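You operate a simulated robot arm through the tools that you are given. There is no shell and no other tool.

You are at the controls of a simulated robot arm. One attempt, no reset.

JOB
Test the hoist stop, then run the lifter down and up.
Fine: push the stop in, try the up button, pull the stop out.

Only the result counts: the job must be done as asked and must still hold three seconds after the hand-in. Knocking over, shifting, dropping, spilling or breaking anything else fails it.

ROBOT AND FRAMES
A 6-joint arm with a two-finger parallel gripper, fixed in place. Base frame: the origin is at the foot of the arm, x ahead of it, y to its left, z up. Readings come in mm, rad, newtons and seconds.
With the tool pointing down near the work surface it reaches from about 340 to 760 mm from the base axis. Its first joint turns from -1.152 to 1.152 rad. Payload 2.45 kg.
The tool frame sits at the grasp point between the pads (the TCP): z along the fingers, y along the line on which they close. The tips reach 24 mm beyond it. Largest opening 68 mm; finger width 17, thickness 10; the body of the gripper, 40 by 70 mm, starts 41 mm behind the TCP.
Orientation is that of the tool frame in the base frame, as a unit quaternion [x, y, z, w]. With the fingers straight down and closing along the base's y, the tool's x points along the base's -x, its y along +y and its z along -z.

CONTROLS
- The arm moves only by the tool drive_tool. Its argument "deltas" is a list of rows, each an object of numbers (a shift or turn left out is 0, a gripper value left out holds the last): "fingers": the closure in counts, from 0 (fully open) to 255 (shut); "dx", "dy", "dz": the shift along the base's x, y, z in mm; "wx", "wy", "wz": the turn, a rotation vector about the base's x, y, z in rad. In form: [{"fingers": .., "dx": .., "dy": .., "dz": .., "wx": .., "wy": .., "wz": ..}, ...]. A call has 1 to 20 rows; each row is the pose to reach, as a shift and turn from the pose commanded when the call began. Each row takes 0.2 s and may step no farther than 50 mm and 0.15 rad from the row before; otherwise, or with a gripper value out of range, the whole call is refused. Where a pose cannot be reached the arm comes as near as it can. A force on the tool above 40 N (or 10 N above the force at the start of the call, whichever is more), or a blocked arm, ends the call early, and 0.2 s more pass. Each finger travels about 108 mm/s and halts on what it meets, pressing with about 28 N; the grip force reading is that of the motor and also rises with nothing between the fingers. The clock runs only during rows and for 0.2 s after the last one: add rows that repeat a pose to give the fingers time. It gives the time, the measured TCP pose, the force on the tool (base axes), the opening and the grip force at its end, in the units of the frame above (readings bear some noise), with the torque about the TCP (base axes, N m) and any sound that the robot's microphone picked up.
- Cameras (640 x 400 px; columns grow to the right, rows downward): "scene" is fixed at [164.8, 411, 1462.4]; the picture's right is [-0.79, -0.61, 0.00], its down [-0.36, 0.47, -0.81] and it looks along [0.50, -0.64, -0.59] (base axes); focal length 337 px, centre (320, 200). "wrist" rides on the gripper at [84, 11, -75] in the tool frame; the picture's right is [-0.13, 0.99, 0.00], its down [-0.60, -0.08, -0.79] and it looks along [-0.79, -0.10, 0.61] (tool axes); focal length 251 px, centre (320, 200). There is no depth. A picture from a camera that has moved, and an enlarged one, comes with that camera's place and axes in the base frame and with its lens.
- snapshot(camera): a new picture of that camera. The clock stands still meanwhile.
- close_up(camera, box): a new picture of the part [left, top, right, bottom] of that camera's present view, enlarged. The clock stands still meanwhile.
- finish_job(): hands the job in; it is judged then, once.

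Nothing tells you positions but the pictures and the camera data. Unless the task says otherwise, let go and move clear before handing in.

The tools are called after "Request:" as name(argument=value, ...) on one line, values as JSON. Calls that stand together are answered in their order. drive_tool: Moves the arm, as the interface text tells. Its arguments: {"type":"object","properties":{"deltas":{"type":"array","items":{"type":"object","properties":{"fingers":{"type":"number"},"dx":{"type":"number"},"dy":{"type":"number"},"dz":{"type":"number"},"wx":{"type":"number"},"wy":{"type":"number"},"wz":{"type":"number"}}}}},"required":["deltas"]} The other tools are called the same way: snapshot (camera) takes a picture; close_up (camera, box) takes an enlarged picture of a part of a camera's view; finish_job () hands the job in.

At the start:

```text
clock: 0.0
eef_pos: [441.6, -18.9, 1177.1]
tool_rot: [0.0, 1.0, 0.0, 0.0]
force: [-0.5, -0.3, -0.2]
wrist_torque: [0.02, -0.04, -0.02]
width: 67.9
grip_force: 0.1
```

scene: 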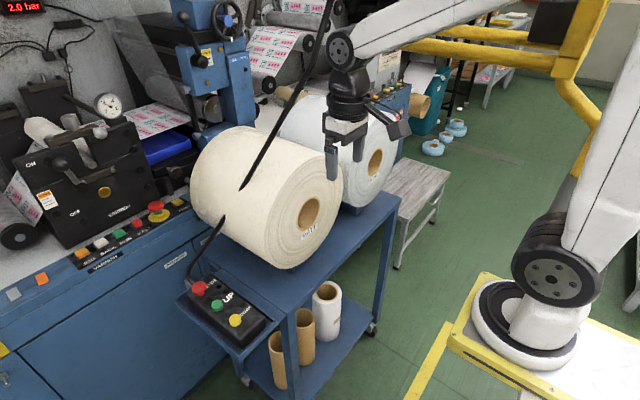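
wrist: 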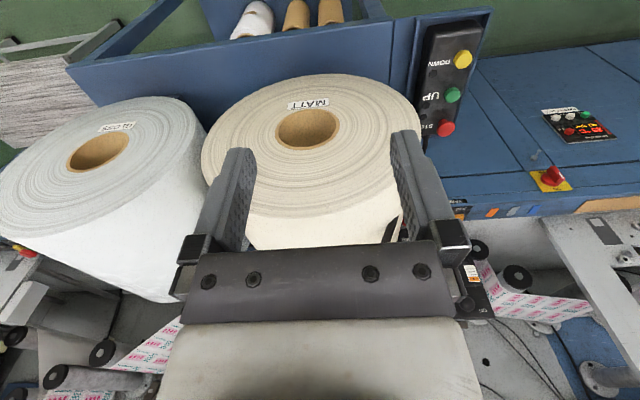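

I see a hoist pendant box with a red stop, green UP and yellow DOWN button lying on the near end of a blue cart, beside two paper rolls. I'll look closer before moving.

Request:
close_up(camera="scene", box=[160, 250, 320, 350])

Request:
close_up(camera="wrist", box=[380, 0, 540, 150])

Request:
close_up(camera="scene", box=[0, 80, 220, 320])

Request:
close_up(camera="scene", box=[160, 0, 420, 200])

```text
4.00 times, centred on (240, 300) of scene
camera zoom: at [164.8, 411.0, 1462.4], right [-0.79, -0.61, 0.0], down [-0.36, 0.47, -0.81], along [0.5, -0.64, -0.59], focal length 1347 px, centre (640, -200)
```

zoom: 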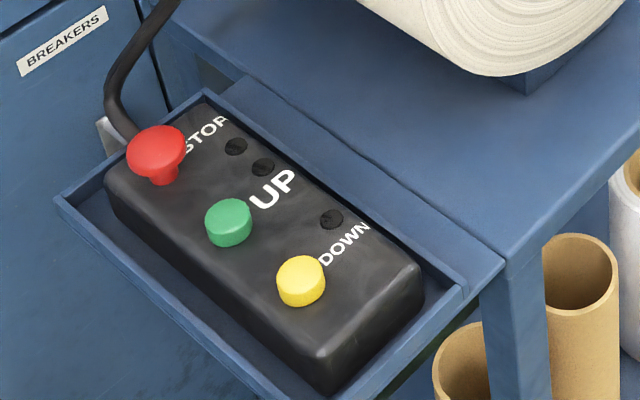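

```text
2.67 times, centred on (460, 75) of wrist
camera zoom: at [357.2, -7.2, 1252.2], right [0.13, 0.99, 0.0], down [0.6, -0.08, 0.79], along [0.79, -0.1, -0.61], focal length 670 px, centre (-53, 533)
```

zoom: 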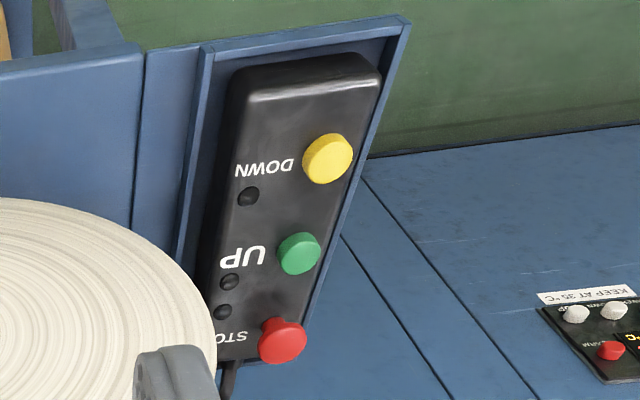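

```text
1.67 times, centred on (110, 200) of scene
camera zoom: at [164.8, 411.0, 1462.4], right [-0.79, -0.61, 0.0], down [-0.36, 0.47, -0.81], along [0.5, -0.64, -0.59], focal length 561 px, centre (670, 200)
```

zoom: 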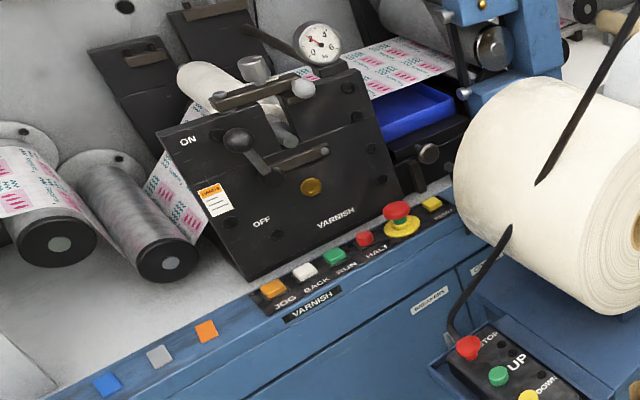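

```text
2.00 times, centred on (290, 100) of scene
camera zoom: at [164.8, 411.0, 1462.4], right [-0.79, -0.61, 0.0], down [-0.36, 0.47, -0.81], along [0.5, -0.64, -0.59], focal length 674 px, centre (380, 400)
```

zoom: 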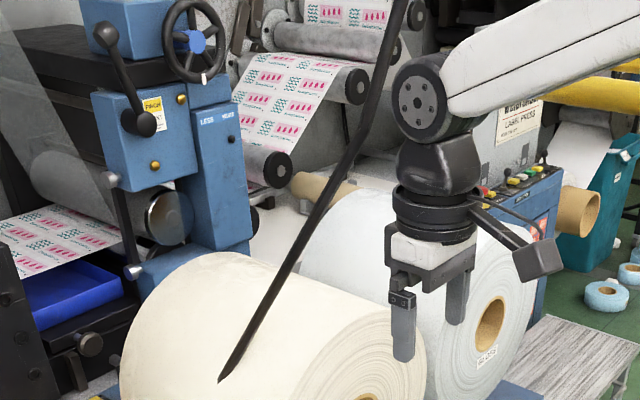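

The pendant buttons triangulate to roughly STOP (677, 189, 865), UP (621, 189, 849) and DOWN (562, 189, 848). The nearest roll spans about y −183 to 87, with its top near z 1125. I'll swing left clear of the roll first, close the fingers, then look again from above the pendant.

Request:
drive_tool(deltas=[{"fingers": 255, "dy": 40}, {"fingers": 255, "dy": 80}, {"fingers": 255, "dy": 120}, {"fingers": 255, "dy": 160}, {"fingers": 255, "dy": 207}, {"fingers": 255, "dy": 207, "dx": 40}, {"fingers": 255, "dy": 207, "dx": 80}, {"fingers": 255, "dy": 207, "dx": 120, "dz": -30}, {"fingers": 255, "dy": 207, "dx": 120, "dz": -70}, {"fingers": 255, "dy": 207, "dx": 120, "dz": -110}, {"fingers": 255, "dy": 207, "dx": 120, "dz": -150}, {"fingers": 255, "dy": 207, "dx": 120, "dz": -150}])

```text
clock: 2.6
eef_pos: [562.8, 187.6, 1027.2]
tool_rot: [-0.001, 1.0, 0.0, 0.001]
force: [-1.1, 0.2, -0.5]
wrist_torque: [-0.01, 0.02, 0.01]
width: 0.0
grip_force: 23.2
```

The arm should now be about 180 mm above the DOWN button with the fingers closed. I'll take pictures to refine the positions.

Request:
snapshot(camera="wrist")

Request:
snapshot(camera="scene")

```text
taken
camera wrist: at [477.8, 199.0, 1101.2], right [0.13, 0.99, 0.0], down [0.6, -0.08, 0.79], along [0.79, -0.1, -0.61], focal length 251 px, centre (320, 200)
```

wrist: 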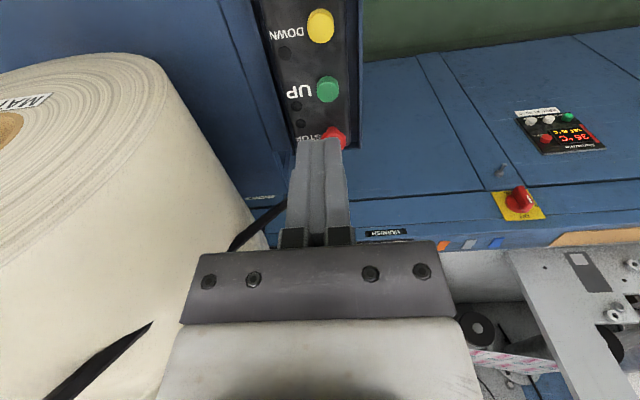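

```text
taken
```

scene: 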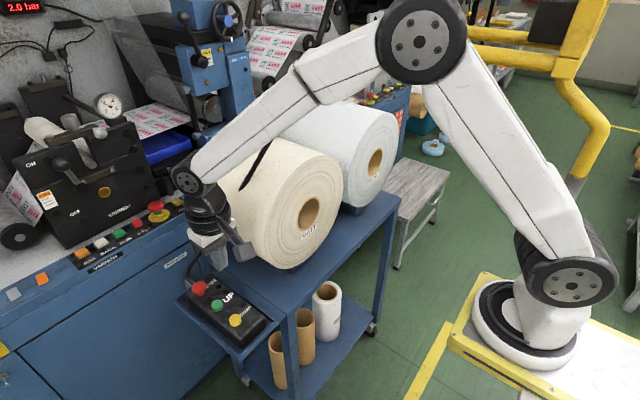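

The arm is where I wanted it and the pendant is in view. I'll move forward a bit to get a clear wrist view of STOP and UP ahead of the fingertips.

Request:
drive_tool(deltas=[{"fingers": 255, "dx": 25, "dz": -10}, {"fingers": 255, "dx": 45, "dz": -30}, {"fingers": 255, "dx": 45, "dz": -30}])

Request:
close_up(camera="wrist", box=[220, 0, 420, 160])

Request:
close_up(camera="scene", box=[140, 220, 300, 340])

```text
clock: 3.4
eef_pos: [608.3, 188.0, 997.0]
tool_rot: [0.0, 1.0, 0.0, 0.0]
force: [-0.4, 0.1, 0.5]
wrist_torque: [-0.01, 0.01, -0.03]
width: 0.0
grip_force: 23.2
```

```text
2.50 times, centred on (320, 80) of wrist
camera zoom: at [523.7, 199.3, 1071.7], right [0.13, 0.99, 0.0], down [0.6, -0.08, 0.79], along [0.79, -0.1, -0.61], focal length 629 px, centre (320, 500)
```

zoom: 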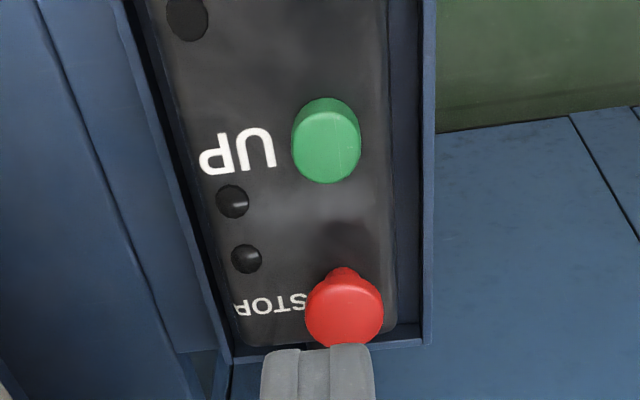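

```text
3.33 times, centred on (220, 280) of scene
camera zoom: at [164.8, 411.0, 1462.4], right [-0.79, -0.61, 0.0], down [-0.36, 0.47, -0.81], along [0.5, -0.64, -0.59], focal length 1123 px, centre (653, -67)
```

zoom: 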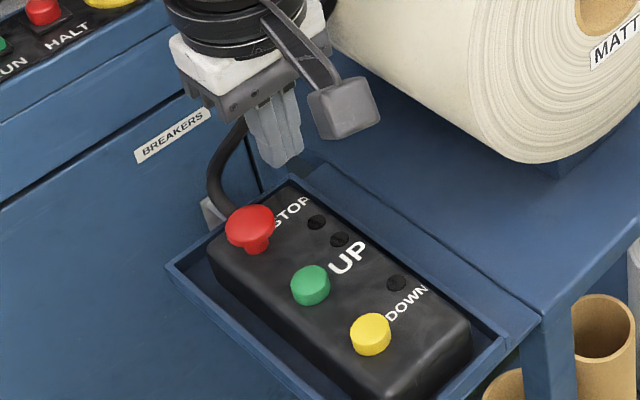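

STOP is about (672, 190, 866). Its cable leaves the far end around x≈715, so I'll keep slightly to the near side. I'm moving above STOP to check the alignment.

Request:
drive_tool(deltas=[{"fingers": 255, "dx": 32, "dy": 1}, {"fingers": 255, "dx": 63, "dy": 2}, {"fingers": 255, "dx": 63, "dy": 2, "dz": -40}, {"fingers": 255, "dx": 63, "dy": 2, "dz": -80}, {"fingers": 255, "dx": 63, "dy": 2, "dz": -90}, {"fingers": 255, "dx": 63, "dy": 2, "dz": -90}])

Request:
close_up(camera="scene", box=[140, 220, 300, 340])

Request:
close_up(camera="wrist", box=[220, 40, 420, 200])

```text
clock: 4.8
eef_pos: [670.5, 191.6, 907.9]
tool_rot: [0.0, 1.0, 0.0, 0.0]
force: [-0.8, -0.7, 0.1]
wrist_torque: [0.02, 0.0, 0.01]
width: 0.0
grip_force: 24.3
```

```text
3.33 times, centred on (220, 280) of scene
camera zoom: at [164.8, 411.0, 1462.4], right [-0.79, -0.61, 0.0], down [-0.36, 0.47, -0.81], along [0.5, -0.64, -0.59], focal length 1123 px, centre (653, -67)
```

zoom: 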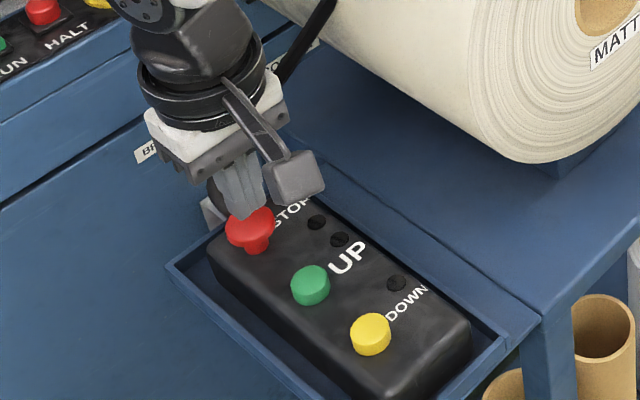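

```text
2.50 times, centred on (320, 120) of wrist
camera zoom: at [585.4, 201.6, 982.3], right [0.13, 0.99, 0.0], down [0.6, -0.08, 0.79], along [0.79, -0.1, -0.61], focal length 629 px, centre (320, 400)
```

zoom: 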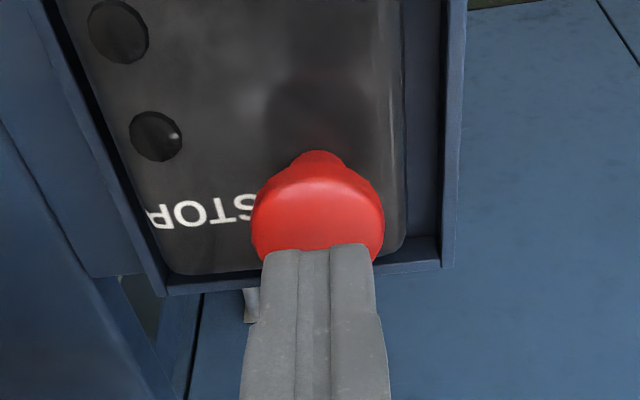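

The closed tips are centred over the red head, about 12–15 mm above it. I'll press down in small steps and watch the force.

Request:
drive_tool(deltas=[{"fingers": 255, "dx": 1, "dz": -6}, {"fingers": 255, "dx": 1, "dz": -10}, {"fingers": 255, "dx": 1, "dz": -13}, {"fingers": 255, "dx": 1, "dz": -15}, {"fingers": 255, "dx": 1, "dz": -17}, {"fingers": 255, "dx": 1, "dz": -19}])

```text
clock: 6.2
eef_pos: [670.8, 190.9, 888.4]
tool_rot: [0.0, 1.0, 0.0, -0.001]
force: [-0.1, -0.5, 0.7]
wrist_torque: [0.01, 0.02, 0.02]
width: 0.0
grip_force: 23.2
```

There's no contact force yet with the tips at about z 864. I'll check the pictures.

Request:
close_up(camera="scene", box=[140, 220, 300, 340])

Request:
close_up(camera="wrist", box=[220, 40, 420, 200])

```text
3.33 times, centred on (220, 280) of scene
camera zoom: at [164.8, 411.0, 1462.4], right [-0.79, -0.61, 0.0], down [-0.36, 0.47, -0.81], along [0.5, -0.64, -0.59], focal length 1123 px, centre (653, -67)
```

zoom: 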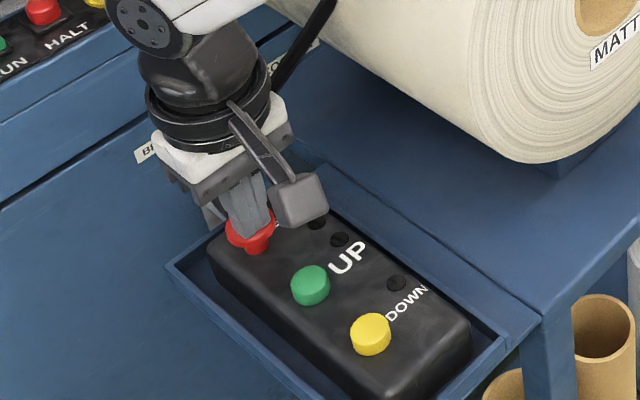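

```text
2.50 times, centred on (320, 120) of wrist
camera zoom: at [586.3, 201.9, 963.5], right [0.13, 0.99, 0.0], down [0.6, -0.08, 0.79], along [0.79, -0.1, -0.61], focal length 629 px, centre (320, 400)
```

zoom: 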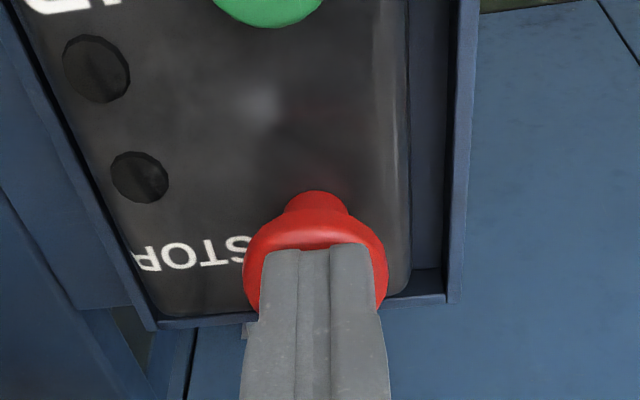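

The tips are just at the head and centred. I'm continuing down in small steps.

Request:
drive_tool(deltas=[{"fingers": 255, "dz": -1.5}, {"fingers": 255, "dz": -3}, {"fingers": 255, "dz": -4.5}])

```text
clock: 7.0
eef_pos: [671.7, 190.9, 884.1]
tool_rot: [0.0, 1.0, 0.0, 0.0]
force: [0.4, 0.9, 0.8]
wrist_torque: [-0.01, -0.01, 0.04]
width: 0.0
grip_force: 23.7
```

Request:
drive_tool(deltas=[{"fingers": 255, "dz": -1.5}, {"fingers": 255, "dz": -3}])

Request:
close_up(camera="wrist", box=[220, 40, 420, 200])

Request:
close_up(camera="scene", box=[180, 240, 260, 300])

```text
clock: 7.6
eef_pos: [670.9, 191.3, 881.2]
tool_rot: [0.0, 1.0, 0.0, 0.001]
force: [0.2, -0.5, 0.9]
wrist_torque: [-0.02, -0.02, 0.0]
width: 0.1
grip_force: 23.6
```

```text
2.50 times, centred on (320, 120) of wrist
camera zoom: at [586.2, 201.8, 955.9], right [0.13, 0.99, 0.0], down [0.6, -0.08, 0.79], along [0.79, -0.1, -0.61], focal length 629 px, centre (320, 400)
```

zoom: 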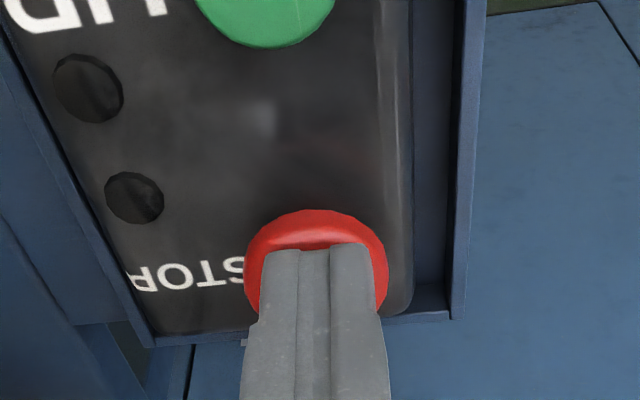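

```text
6.67 times, centred on (220, 270) of scene
camera zoom: at [164.7, 411.0, 1462.4], right [-0.79, -0.61, 0.0], down [-0.36, 0.47, -0.81], along [0.5, -0.64, -0.59], focal length 2246 px, centre (987, -267)
```

zoom: 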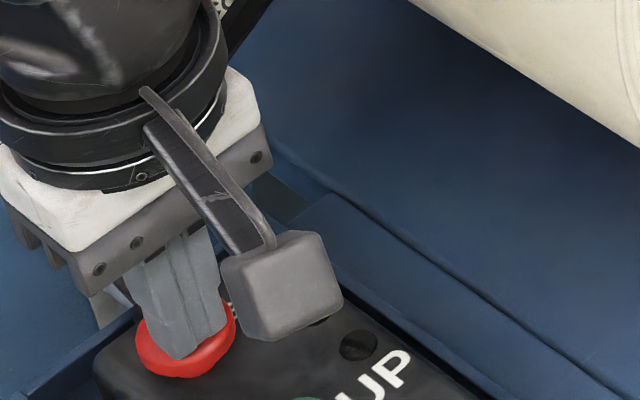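

The head is going down with the tips, since the stem is no longer visible. I'll push a little further until it bottoms or clicks.

Request:
drive_tool(deltas=[{"fingers": 255, "dz": -1}, {"fingers": 255, "dz": -2}])

```text
clock: 8.2
eef_pos: [670.5, 191.0, 878.8]
tool_rot: [0.0, 1.0, -0.001, -0.001]
force: [-1.0, -0.8, 1.3]
wrist_torque: [-0.03, 0.0, -0.01]
width: 0.1
grip_force: 23.5
```

Request:
drive_tool(deltas=[{"fingers": 255, "dz": -1}, {"fingers": 255, "dz": -2}, {"fingers": 255, "dz": -3}])

Request:
close_up(camera="wrist", box=[220, 40, 420, 200])

```text
clock: 9.0
eef_pos: [670.2, 190.2, 874.8]
tool_rot: [0.0, 1.0, 0.0, 0.0]
force: [-0.4, 0.0, -1.0]
wrist_torque: [0.0, 0.03, 0.03]
width: 0.1
grip_force: 23.5
```

```text
2.50 times, centred on (320, 120) of wrist
camera zoom: at [585.9, 201.7, 950.6], right [0.13, 0.99, 0.0], down [0.6, -0.08, 0.79], along [0.79, -0.1, -0.61], focal length 629 px, centre (320, 400)
```

zoom: 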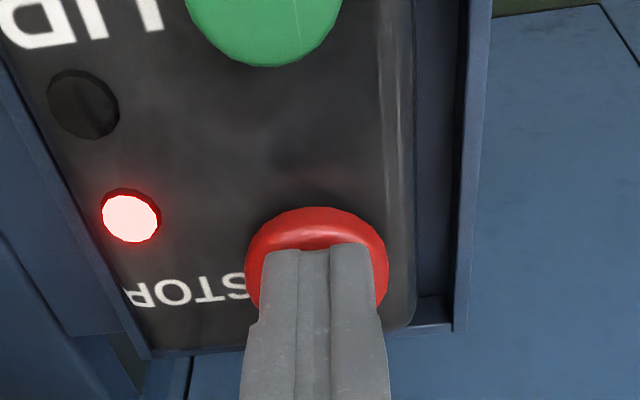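

The red lamp beside STOP is lit, so the stop is in. I'll lift off and check that it stays latched.

Request:
drive_tool(deltas=[{"fingers": 255, "dz": 5}, {"fingers": 255, "dz": 25}, {"fingers": 255, "dz": 50}, {"fingers": 255, "dz": 50, "dx": -20}])

Request:
close_up(camera="wrist", box=[220, 0, 420, 160])

Request:
close_up(camera="scene", box=[140, 220, 300, 340])

```text
clock: 10.0
eef_pos: [649.9, 190.5, 925.4]
tool_rot: [0.0, 1.0, 0.0, 0.0]
force: [0.5, 0.6, 0.0]
wrist_torque: [-0.03, -0.01, 0.01]
width: 0.0
grip_force: 23.6
```

```text
2.50 times, centred on (320, 80) of wrist
camera zoom: at [565.6, 201.4, 1001.1], right [0.13, 0.99, 0.0], down [0.6, -0.08, 0.79], along [0.79, -0.1, -0.61], focal length 629 px, centre (320, 500)
```

zoom: 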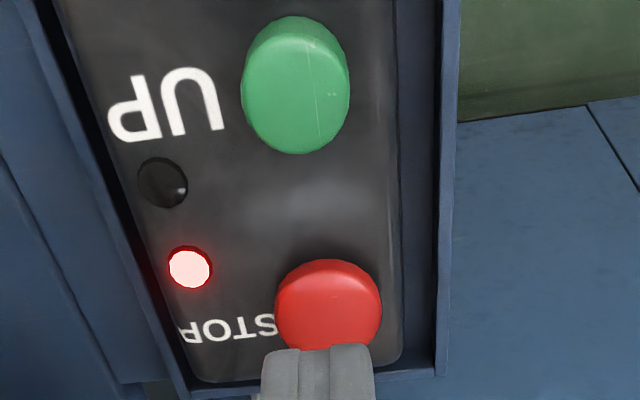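

```text
3.33 times, centred on (220, 280) of scene
camera zoom: at [164.8, 411.0, 1462.4], right [-0.79, -0.61, 0.0], down [-0.36, 0.47, -0.81], along [0.5, -0.64, -0.59], focal length 1123 px, centre (653, -67)
```

zoom: 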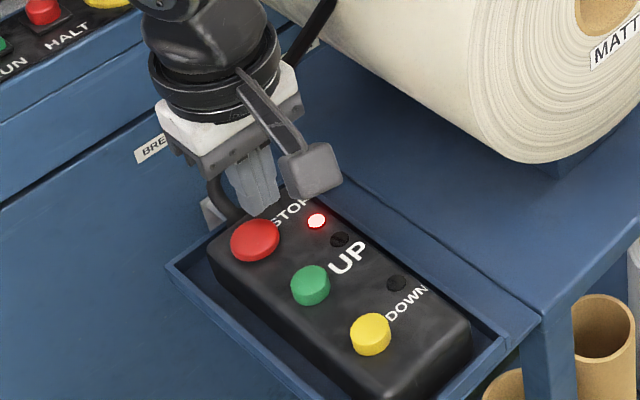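

The stop is latched and its lamp stays lit. Next I try UP, which should do nothing. I'm moving over UP at about (619.5, 190).

Request:
drive_tool(deltas=[{"fingers": 255, "dx": -30.4, "dy": -0.5}, {"fingers": 255, "dx": -30.4, "dy": -0.5, "dz": -25}, {"fingers": 255, "dx": -30.4, "dy": -0.5, "dz": -45}, {"fingers": 255, "dx": -30.4, "dy": -0.5, "dz": -47}])

Request:
close_up(camera="scene", box=[180, 240, 280, 315])

Request:
close_up(camera="wrist", box=[220, 40, 420, 200])

```text
clock: 11.0
eef_pos: [620.3, 191.2, 878.0]
tool_rot: [0.001, 1.0, -0.001, 0.001]
force: [0.4, -0.2, 0.1]
wrist_torque: [0.0, -0.02, 0.0]
width: 0.0
grip_force: 22.9
```

```text
5.33 times, centred on (230, 278) of scene
camera zoom: at [164.8, 411.0, 1462.4], right [-0.79, -0.61, 0.0], down [-0.36, 0.47, -0.81], along [0.5, -0.64, -0.59], focal length 1797 px, centre (800, -213)
```

zoom: 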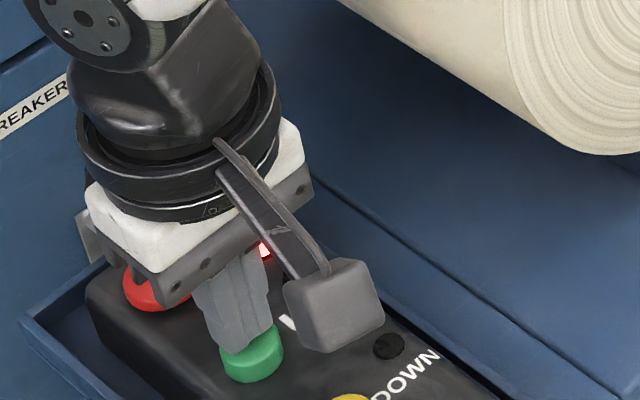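

```text
2.50 times, centred on (320, 120) of wrist
camera zoom: at [535.5, 201.3, 953.4], right [0.13, 0.99, 0.0], down [0.6, -0.08, 0.79], along [0.79, -0.1, -0.61], focal length 629 px, centre (320, 400)
```

zoom: 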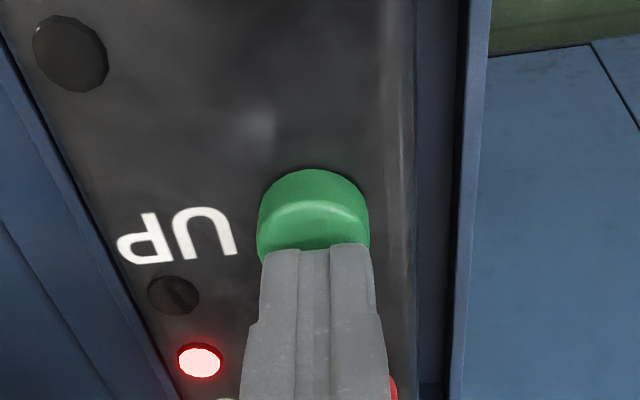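

The tips are over the green UP button and well centred. I'll press gently.

Request:
drive_tool(deltas=[{"fingers": 255, "dz": -2}, {"fingers": 255, "dz": -4}, {"fingers": 255, "dz": -6}])

Request:
close_up(camera="wrist", box=[220, 40, 420, 200])

```text
clock: 11.8
eef_pos: [620.4, 191.2, 873.4]
tool_rot: [0.0, 1.0, 0.001, 0.0]
force: [0.3, 0.5, 1.5]
wrist_torque: [0.0, 0.0, -0.01]
width: 0.1
grip_force: 23.8
```

```text
2.50 times, centred on (320, 120) of wrist
camera zoom: at [536.0, 201.3, 947.9], right [0.13, 0.99, 0.0], down [0.6, -0.08, 0.79], along [0.79, -0.1, -0.61], focal length 629 px, centre (320, 400)
```

zoom: 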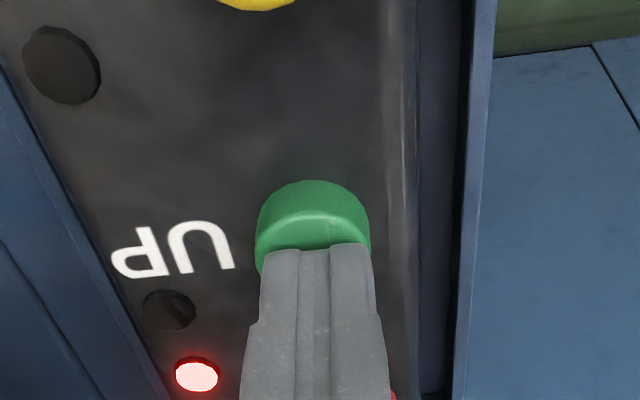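

Request:
drive_tool(deltas=[{"fingers": 255, "dz": -1.5}, {"fingers": 255, "dz": -3}, {"fingers": 255, "dz": -4.5}])

Request:
close_up(camera="wrist", box=[220, 40, 420, 200])

```text
clock: 12.6
eef_pos: [619.9, 190.9, 868.6]
tool_rot: [0.0, 1.0, 0.0, 0.001]
force: [1.4, -0.9, 3.8]
wrist_torque: [0.0, -0.05, 0.01]
width: 0.1
grip_force: 23.2
```

```text
2.50 times, centred on (320, 120) of wrist
camera zoom: at [535.7, 201.5, 943.3], right [0.13, 0.99, 0.0], down [0.6, -0.08, 0.79], along [0.79, -0.1, -0.61], focal length 629 px, centre (320, 400)
```

zoom: 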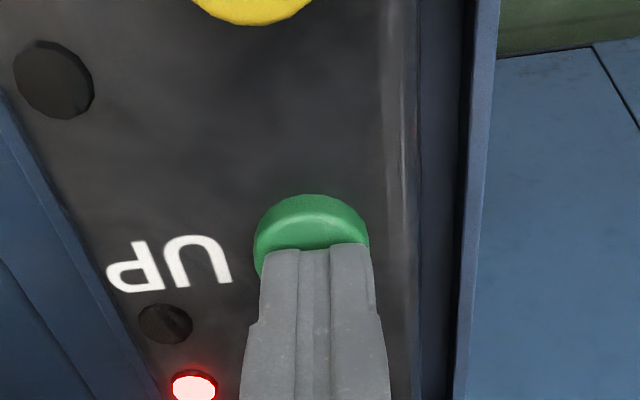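

Contact: 3.8 N and the button is moving. I'll push a bit more and hold briefly so the try counts.

Request:
drive_tool(deltas=[{"fingers": 255, "dz": -1}, {"fingers": 255, "dz": -2}, {"fingers": 255, "dz": -3}, {"fingers": 255, "dz": -3}])

Request:
close_up(camera="wrist", box=[220, 40, 420, 200])

Request:
snapshot(camera="scene")

```text
clock: 13.6
eef_pos: [620.5, 190.8, 866.4]
tool_rot: [0.0, 1.0, 0.0, 0.001]
force: [-2.4, -0.6, 15.7]
wrist_torque: [0.0, 0.07, 0.0]
width: 0.1
grip_force: 23.7
```

```text
2.50 times, centred on (320, 120) of wrist
camera zoom: at [535.6, 201.5, 941.2], right [0.13, 0.99, 0.0], down [0.6, -0.08, 0.79], along [0.79, -0.1, -0.61], focal length 629 px, centre (320, 400)
```

zoom: 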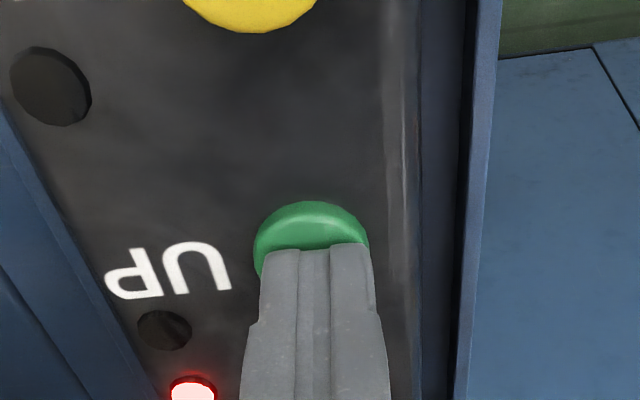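

```text
taken
```

scene: 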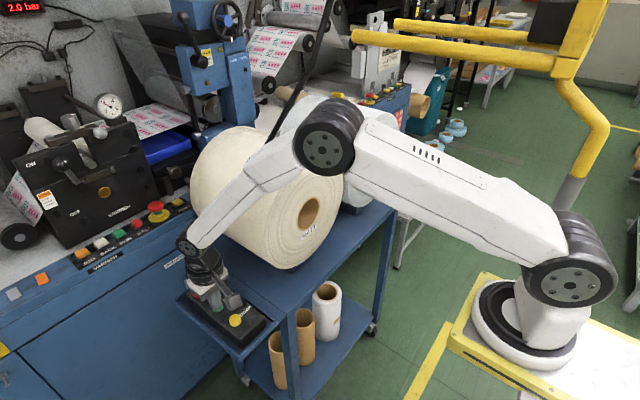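

UP is bottomed at 15.7 N and its lamp stays dark, with nothing moving, so the stop works. The lifter appears to be the yellow fork mast at the upper right. I'll hold a moment more, then release and retreat.

Request:
drive_tool(deltas=[{"fingers": 255}, {"fingers": 255}, {"fingers": 255, "dz": 8}, {"fingers": 255, "dz": 40}, {"fingers": 255, "dz": 70}, {"fingers": 255, "dz": 70}])

Request:
snapshot(camera="scene")

Request:
snapshot(camera="wrist")

```text
clock: 15.0
eef_pos: [621.0, 190.1, 934.7]
tool_rot: [0.0, 1.0, 0.0, -0.001]
force: [0.6, -0.1, 0.4]
wrist_torque: [-0.02, 0.01, -0.01]
width: 0.0
grip_force: 23.5
```

```text
taken
```

scene: 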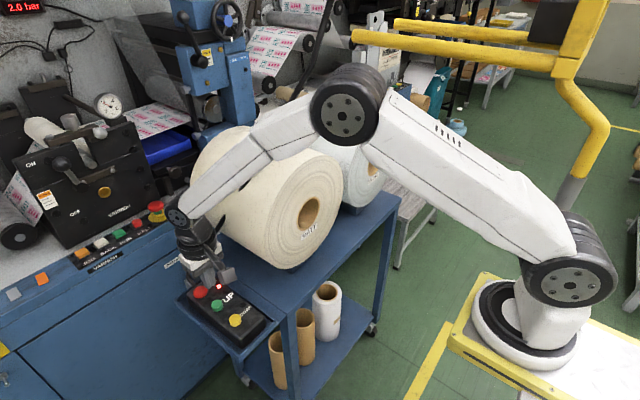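

```text
taken
camera wrist: at [535.8, 201.6, 1010.3], right [0.13, 0.99, 0.0], down [0.6, -0.08, 0.79], along [0.79, -0.1, -0.61], focal length 251 px, centre (320, 200)
```

wrist: 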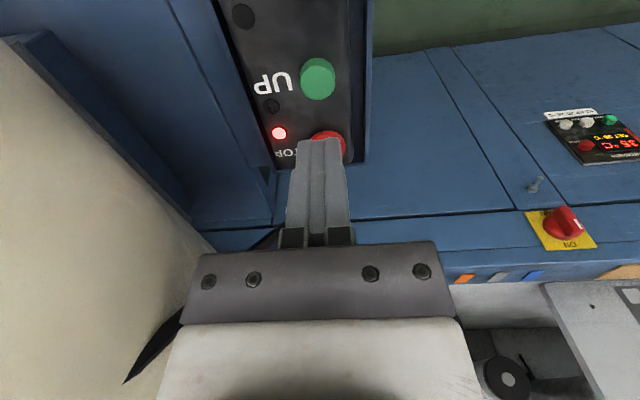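

UP is released and the fork is unchanged. Next I pull the STOP out, so I'm looking closely at the latched head to plan the grip depth.

Request:
close_up(camera="scene", box=[180, 270, 240, 315])

Request:
drive_tool(deltas=[{"fingers": 255, "dx": -20, "dz": 10}, {"fingers": 200, "dx": -20, "dz": 10}, {"fingers": 100, "dx": -20, "dz": 10}, {"fingers": 0, "dx": -20, "dz": 10}, {"fingers": 0, "dx": -20, "dz": 10}])

Request:
close_up(camera="wrist", box=[240, 60, 400, 180])

Request:
close_up(camera="scene", box=[170, 260, 250, 320])

```text
8.89 times, centred on (210, 292) of scene
camera zoom: at [164.8, 411.0, 1462.4], right [-0.79, -0.61, 0.0], down [-0.36, 0.47, -0.81], along [0.5, -0.64, -0.59], focal length 2994 px, centre (1298, -622)
```

zoom: 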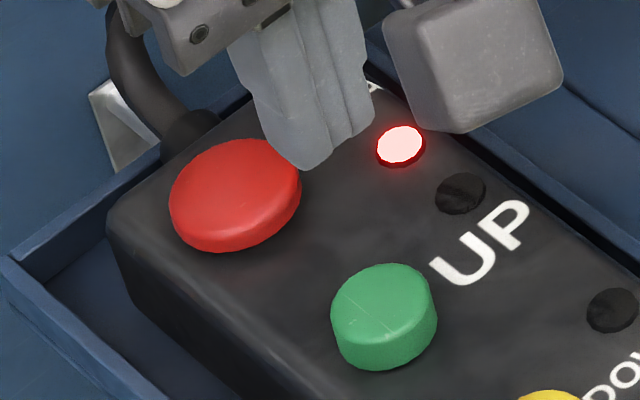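

```text
clock: 16.2
eef_pos: [599.8, 189.9, 945.3]
tool_rot: [0.0, 1.0, 0.001, 0.001]
force: [0.4, -0.1, 0.2]
wrist_torque: [-0.01, 0.01, -0.02]
width: 67.9
grip_force: 0.0
```

```text
3.33 times, centred on (320, 120) of wrist
camera zoom: at [515.6, 201.6, 1020.6], right [0.13, 0.99, 0.0], down [0.6, -0.08, 0.79], along [0.79, -0.1, -0.61], focal length 838 px, centre (320, 467)
```

zoom: 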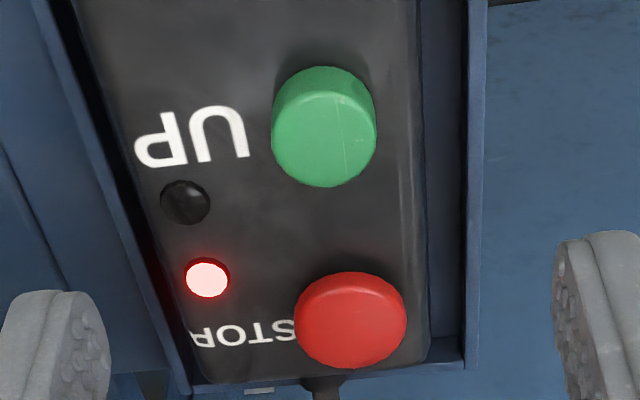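

```text
6.67 times, centred on (210, 290) of scene
camera zoom: at [164.8, 411.0, 1462.4], right [-0.79, -0.61, 0.0], down [-0.36, 0.47, -0.81], along [0.5, -0.64, -0.59], focal length 2246 px, centre (1053, -400)
```

zoom: 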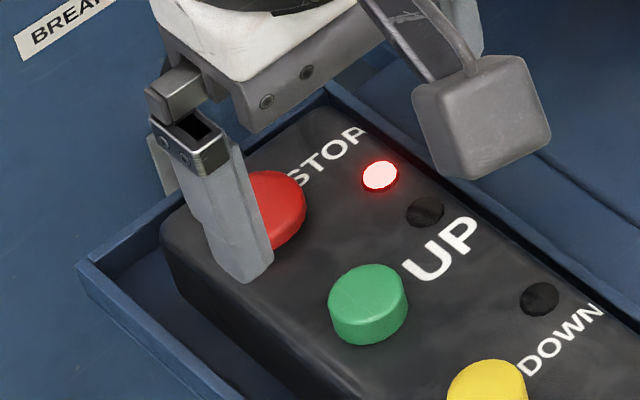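

The latched head is about 28–30 mm wide with its top near z 851. The pendant face is near z 836, with room for fingers on each side. I'm opening to about 46 mm and moving over STOP.

Request:
drive_tool(deltas=[{"fingers": 82, "dx": 35, "dy": 0.5}, {"fingers": 82, "dx": 71, "dy": 0.5}, {"fingers": 82, "dx": 71, "dy": 0.5, "dz": -30}, {"fingers": 82, "dx": 71, "dy": 0.5, "dz": -55}, {"fingers": 82, "dx": 71, "dy": 0.5, "dz": -62}, {"fingers": 82, "dx": 71, "dy": 0.5, "dz": -62}])

Request:
close_up(camera="wrist", box=[220, 40, 420, 200])

Request:
close_up(camera="scene", box=[170, 250, 250, 310])

```text
clock: 17.6
eef_pos: [672.4, 191.2, 883.0]
tool_rot: [0.0, 1.0, -0.001, 0.0]
force: [0.1, 0.7, 0.7]
wrist_torque: [-0.03, -0.03, 0.02]
width: 46.6
grip_force: 0.0
```

```text
2.50 times, centred on (320, 120) of wrist
camera zoom: at [587.2, 201.9, 957.8], right [0.13, 0.99, 0.0], down [0.6, -0.08, 0.79], along [0.79, -0.1, -0.61], focal length 629 px, centre (320, 400)
```

zoom: 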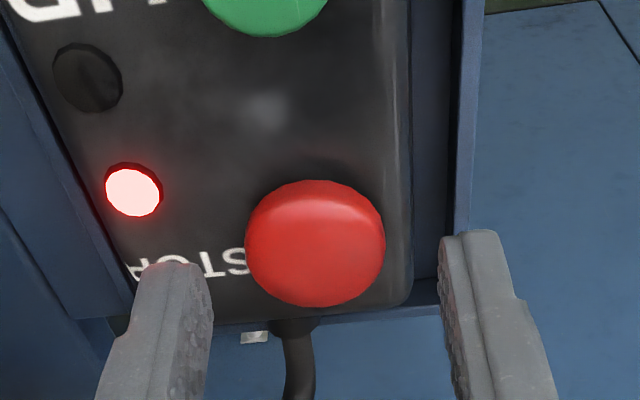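

```text
6.67 times, centred on (210, 280) of scene
camera zoom: at [164.8, 411.0, 1462.4], right [-0.79, -0.61, 0.0], down [-0.36, 0.47, -0.81], along [0.5, -0.64, -0.59], focal length 2246 px, centre (1053, -333)
```

zoom: 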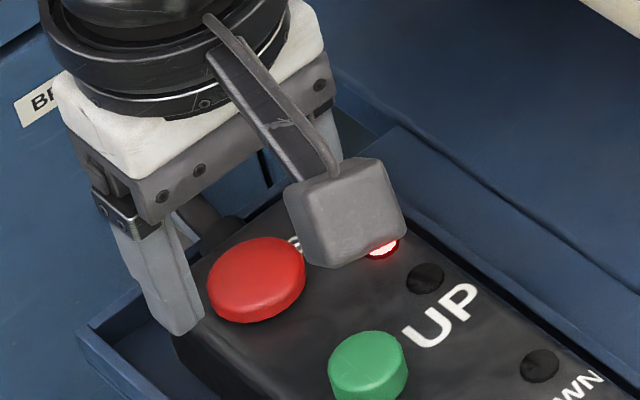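

The fingers straddle the head well. I'm lowering until the tips are just above the pendant face.

Request:
drive_tool(deltas=[{"fingers": 82, "dx": -0.5, "dy": -0.5, "dz": -6}, {"fingers": 82, "dx": -0.5, "dy": -0.5, "dz": -11}, {"fingers": 82, "dx": -0.5, "dy": -0.5, "dz": -15}, {"fingers": 82, "dx": -0.5, "dy": -0.5, "dz": -18}])

Request:
close_up(camera="wrist", box=[220, 40, 420, 200])

Request:
close_up(camera="scene", box=[170, 250, 250, 310])

```text
clock: 18.6
eef_pos: [670.4, 189.6, 864.1]
tool_rot: [0.0, 1.0, 0.0, 0.0]
force: [0.6, 0.1, 0.3]
wrist_torque: [0.03, 0.01, 0.0]
width: 46.1
grip_force: 0.2
```

```text
2.50 times, centred on (320, 120) of wrist
camera zoom: at [586.2, 201.2, 940.2], right [0.13, 0.99, 0.0], down [0.6, -0.08, 0.79], along [0.79, -0.1, -0.61], focal length 629 px, centre (320, 400)
```

zoom: 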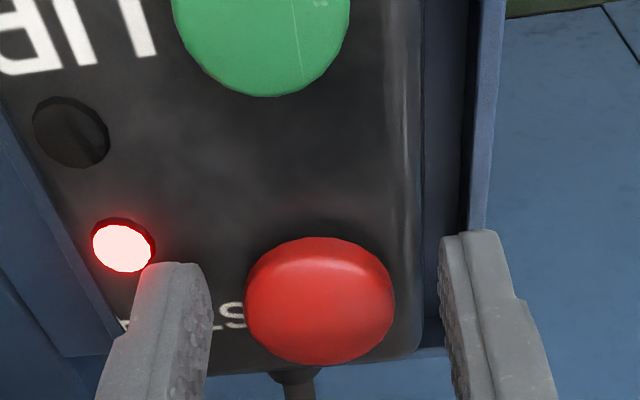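

```text
6.67 times, centred on (210, 280) of scene
camera zoom: at [164.8, 411.0, 1462.4], right [-0.79, -0.61, 0.0], down [-0.36, 0.47, -0.81], along [0.5, -0.64, -0.59], focal length 2246 px, centre (1053, -333)
```

zoom: 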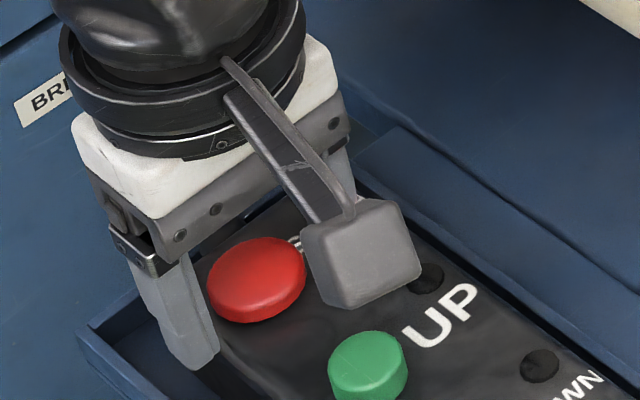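

No contact yet. I'll lower 2 mm more, then close on the head.

Request:
drive_tool(deltas=[{"fingers": 82, "dz": -1}, {"fingers": 82, "dz": -2}, {"fingers": 82, "dz": -2}])

```text
clock: 19.4
eef_pos: [669.5, 190.8, 863.8]
tool_rot: [0.0, 1.0, -0.001, 0.0]
force: [-0.4, 0.3, -0.3]
wrist_torque: [-0.01, -0.01, 0.0]
width: 46.4
grip_force: 0.0
```

Request:
drive_tool(deltas=[{"fingers": 140}, {"fingers": 200}, {"fingers": 255}, {"fingers": 255}])

Request:
close_up(camera="wrist", box=[220, 40, 420, 200])

```text
clock: 20.4
eef_pos: [670.1, 190.4, 862.3]
tool_rot: [-0.001, 1.0, -0.001, 0.0]
force: [0.9, -2.4, -0.4]
wrist_torque: [-0.09, -0.02, 0.01]
width: 30.7
grip_force: 27.7
```

```text
2.50 times, centred on (320, 120) of wrist
camera zoom: at [586.0, 201.0, 938.2], right [0.13, 0.99, 0.0], down [0.6, -0.08, 0.79], along [0.79, -0.1, -0.61], focal length 629 px, centre (320, 400)
```

zoom: 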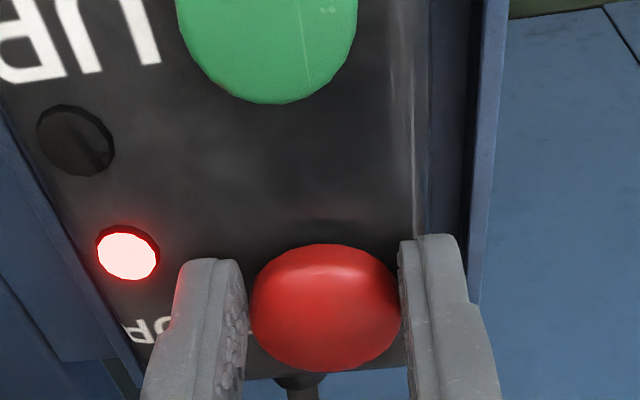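

The head is gripped at 30.7 mm. I'm pulling straight up in small steps.

Request:
drive_tool(deltas=[{"fingers": 255, "dz": 1.5}, {"fingers": 255, "dz": 3}, {"fingers": 255, "dz": 4.5}, {"fingers": 255, "dz": 6}])

Request:
close_up(camera="wrist", box=[220, 40, 420, 200])

```text
clock: 21.4
eef_pos: [669.2, 189.4, 870.5]
tool_rot: [0.0, 1.0, 0.0, 0.0]
force: [-2.2, -2.2, 1.7]
wrist_torque: [-0.08, 0.12, -0.05]
width: 30.6
grip_force: 27.9
```

```text
2.50 times, centred on (320, 120) of wrist
camera zoom: at [586.1, 201.1, 944.4], right [0.13, 0.99, 0.0], down [0.6, -0.08, 0.79], along [0.79, -0.1, -0.61], focal length 629 px, centre (320, 400)
```

zoom: 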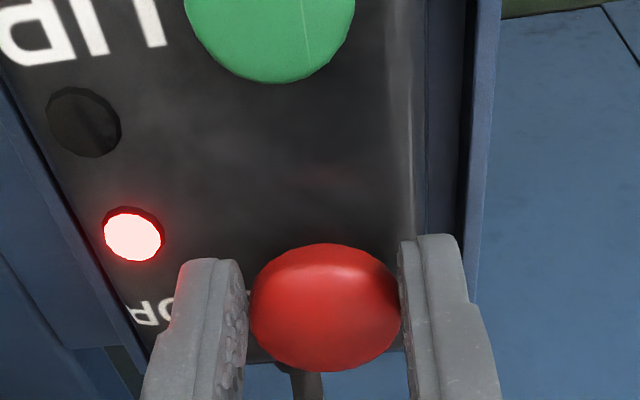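

The head is following the fingers and hasn't slipped. I'll keep pulling until the lamp changes.

Request:
drive_tool(deltas=[{"fingers": 255, "dz": 1.5}, {"fingers": 255, "dz": 3}, {"fingers": 255, "dz": 4}])

Request:
close_up(camera="wrist", box=[220, 40, 420, 200])

```text
clock: 22.2
eef_pos: [669.9, 190.6, 873.1]
tool_rot: [0.0, 1.0, 0.001, 0.0]
force: [-3.0, -2.5, 0.4]
wrist_torque: [-0.08, 0.13, 0.02]
width: 30.4
grip_force: 28.0
```

```text
2.50 times, centred on (320, 120) of wrist
camera zoom: at [586.2, 201.5, 948.2], right [0.13, 0.99, 0.0], down [0.6, -0.08, 0.79], along [0.79, -0.1, -0.61], focal length 629 px, centre (320, 400)
```

zoom: 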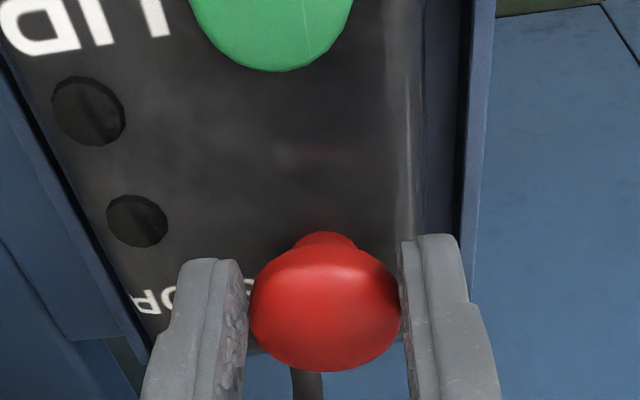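

The lamp is out and the stem is visible again, so the stop is released. I'll pull a touch more to reach the end stop, then open.

Request:
drive_tool(deltas=[{"fingers": 255, "dz": 1}, {"fingers": 255, "dz": 2}])

```text
clock: 22.8
eef_pos: [670.9, 191.1, 875.1]
tool_rot: [0.0, 1.0, 0.0, 0.0]
force: [-3.1, -0.8, -0.1]
wrist_torque: [-0.01, 0.12, -0.05]
width: 30.6
grip_force: 27.9
```

Request:
drive_tool(deltas=[{"fingers": 255, "dz": 1}, {"fingers": 255, "dz": 1}])

Request:
close_up(camera="wrist", box=[220, 40, 420, 200])

Request:
close_up(camera="scene", box=[170, 250, 250, 310])

```text
clock: 23.4
eef_pos: [669.9, 190.5, 877.4]
tool_rot: [0.0, 1.0, 0.0, 0.002]
force: [-1.2, 0.1, 0.4]
wrist_torque: [0.04, 0.05, -0.07]
width: 30.7
grip_force: 27.9
```

```text
2.50 times, centred on (320, 120) of wrist
camera zoom: at [586.3, 201.6, 951.6], right [0.13, 0.99, 0.0], down [0.6, -0.08, 0.79], along [0.79, -0.1, -0.61], focal length 629 px, centre (320, 400)
```

zoom: 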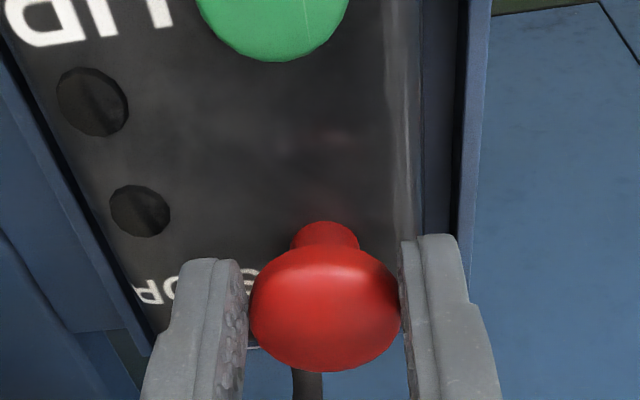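

```text
6.67 times, centred on (210, 280) of scene
camera zoom: at [164.7, 411.0, 1462.4], right [-0.79, -0.61, 0.0], down [-0.36, 0.47, -0.81], along [0.5, -0.64, -0.59], focal length 2246 px, centre (1053, -333)
```

zoom: 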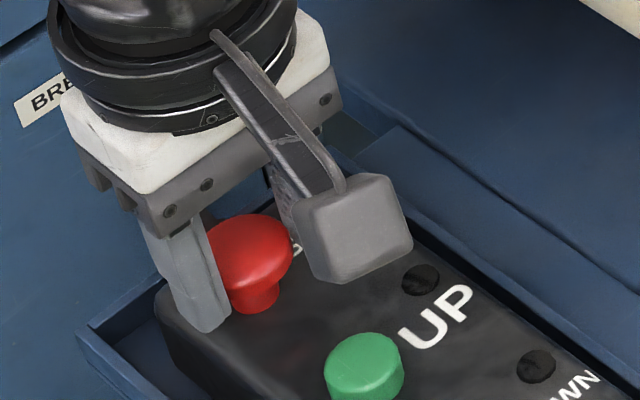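

The stop is out, but I want to check whether the pendant itself has been dragged or lifted. I'll compare with the earlier framing.

Request:
close_up(camera="scene", box=[170, 260, 250, 320])

Request:
close_up(camera="scene", box=[160, 250, 320, 350])

```text
6.67 times, centred on (210, 290) of scene
camera zoom: at [164.7, 411.0, 1462.4], right [-0.79, -0.61, 0.0], down [-0.36, 0.47, -0.81], along [0.5, -0.64, -0.59], focal length 2246 px, centre (1053, -400)
```

zoom: 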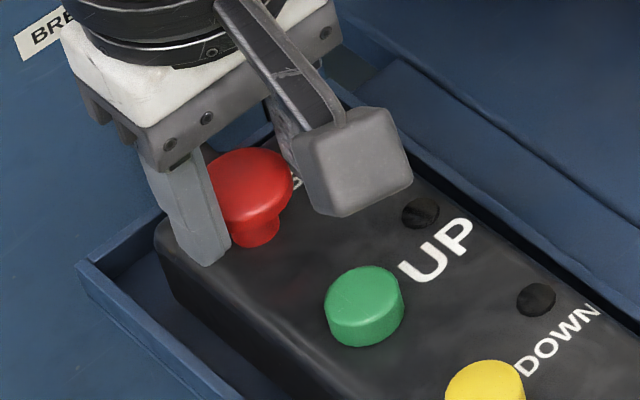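

```text
4.00 times, centred on (240, 300) of scene
camera zoom: at [164.7, 411.0, 1462.4], right [-0.79, -0.61, 0.0], down [-0.36, 0.47, -0.81], along [0.5, -0.64, -0.59], focal length 1347 px, centre (640, -200)
```

zoom: 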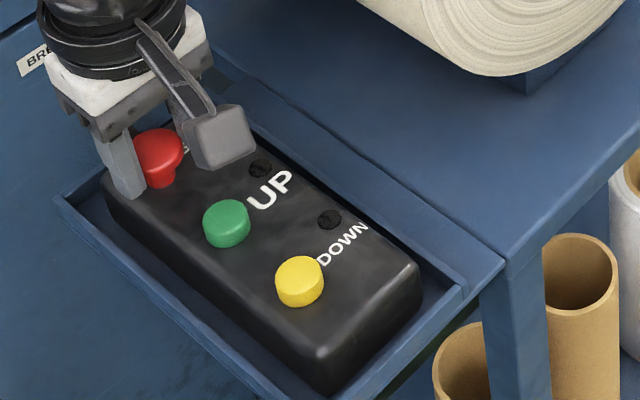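

The pendant moved by no more than about 1 mm and isn't lifted, as the force on the tool is near zero. I'm opening the fingers and rising straight up.

Request:
drive_tool(deltas=[{"fingers": 180}, {"fingers": 82}, {"fingers": 82}, {"fingers": 82, "dz": 10}, {"fingers": 82, "dz": 40}, {"fingers": 82, "dz": 60}])

Request:
close_up(camera="scene", box=[170, 260, 250, 320])

Request:
close_up(camera="wrist", box=[220, 0, 420, 160])

```text
clock: 24.8
eef_pos: [670.3, 190.3, 936.5]
tool_rot: [0.001, 1.0, 0.0, 0.0]
force: [0.9, -0.1, -0.7]
wrist_torque: [0.0, -0.01, 0.02]
width: 46.4
grip_force: 0.1
```

```text
6.67 times, centred on (210, 290) of scene
camera zoom: at [164.7, 411.0, 1462.4], right [-0.79, -0.61, 0.0], down [-0.36, 0.47, -0.81], along [0.5, -0.64, -0.59], focal length 2246 px, centre (1053, -400)
```

zoom: 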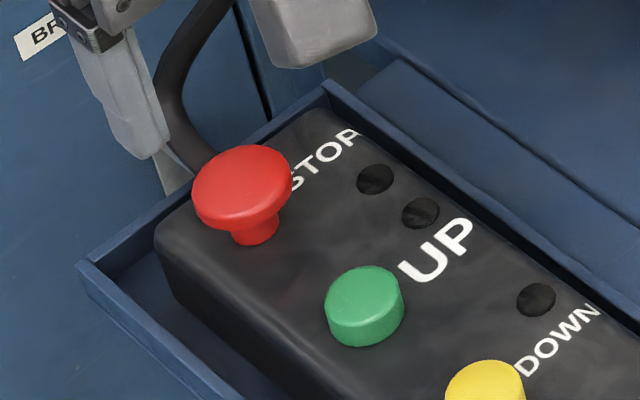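

```text
2.50 times, centred on (320, 80) of wrist
camera zoom: at [586.1, 201.1, 1011.6], right [0.13, 0.99, 0.0], down [0.6, -0.08, 0.79], along [0.79, -0.1, -0.61], focal length 629 px, centre (320, 500)
```

zoom: 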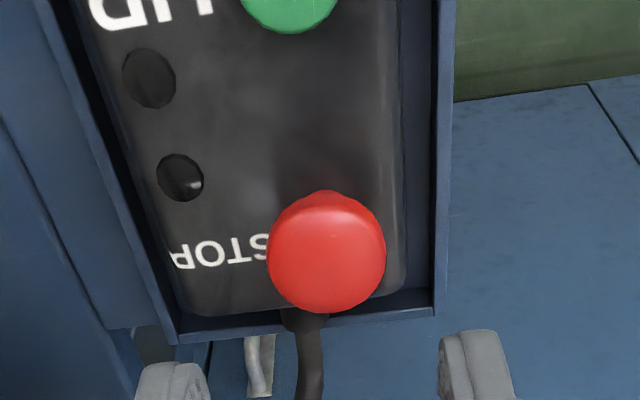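

The stop is out and all lamps are dark. Next is DOWN, so I'm closing the fingers and moving over the yellow button at about (561, 190).

Request:
drive_tool(deltas=[{"fingers": 170, "dx": -36}, {"fingers": 255, "dx": -72}, {"fingers": 255, "dx": -109}, {"fingers": 255, "dx": -109, "dz": -30}, {"fingers": 255, "dx": -109, "dz": -56}, {"fingers": 255, "dx": -109, "dz": -56}])

Request:
close_up(camera="scene", box=[190, 260, 290, 335])

Request:
close_up(camera="wrist", box=[220, 40, 420, 200])

```text
clock: 26.2
eef_pos: [562.4, 191.4, 879.0]
tool_rot: [0.0, 1.0, 0.0, 0.001]
force: [-1.0, 1.1, -0.6]
wrist_torque: [0.02, -0.01, -0.02]
width: 0.1
grip_force: 24.1
```

```text
5.33 times, centred on (240, 298) of scene
camera zoom: at [164.8, 411.0, 1462.4], right [-0.79, -0.61, 0.0], down [-0.36, 0.47, -0.81], along [0.5, -0.64, -0.59], focal length 1797 px, centre (747, -320)
```

zoom: 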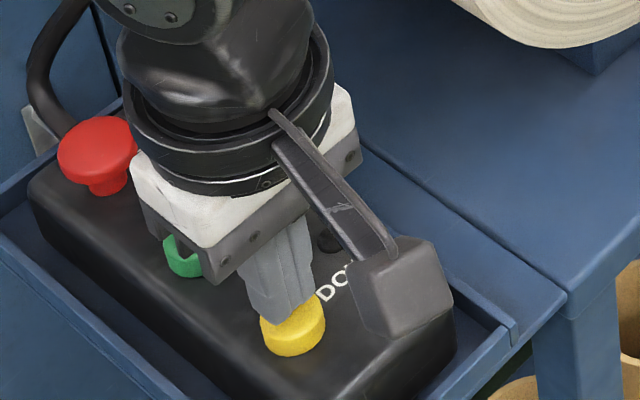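

```text
2.50 times, centred on (320, 120) of wrist
camera zoom: at [477.4, 201.3, 954.5], right [0.13, 0.99, 0.0], down [0.6, -0.08, 0.79], along [0.79, -0.1, -0.61], focal length 629 px, centre (320, 400)
```

zoom: 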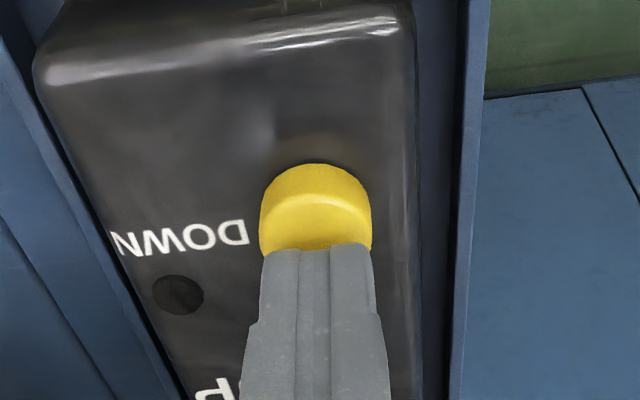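

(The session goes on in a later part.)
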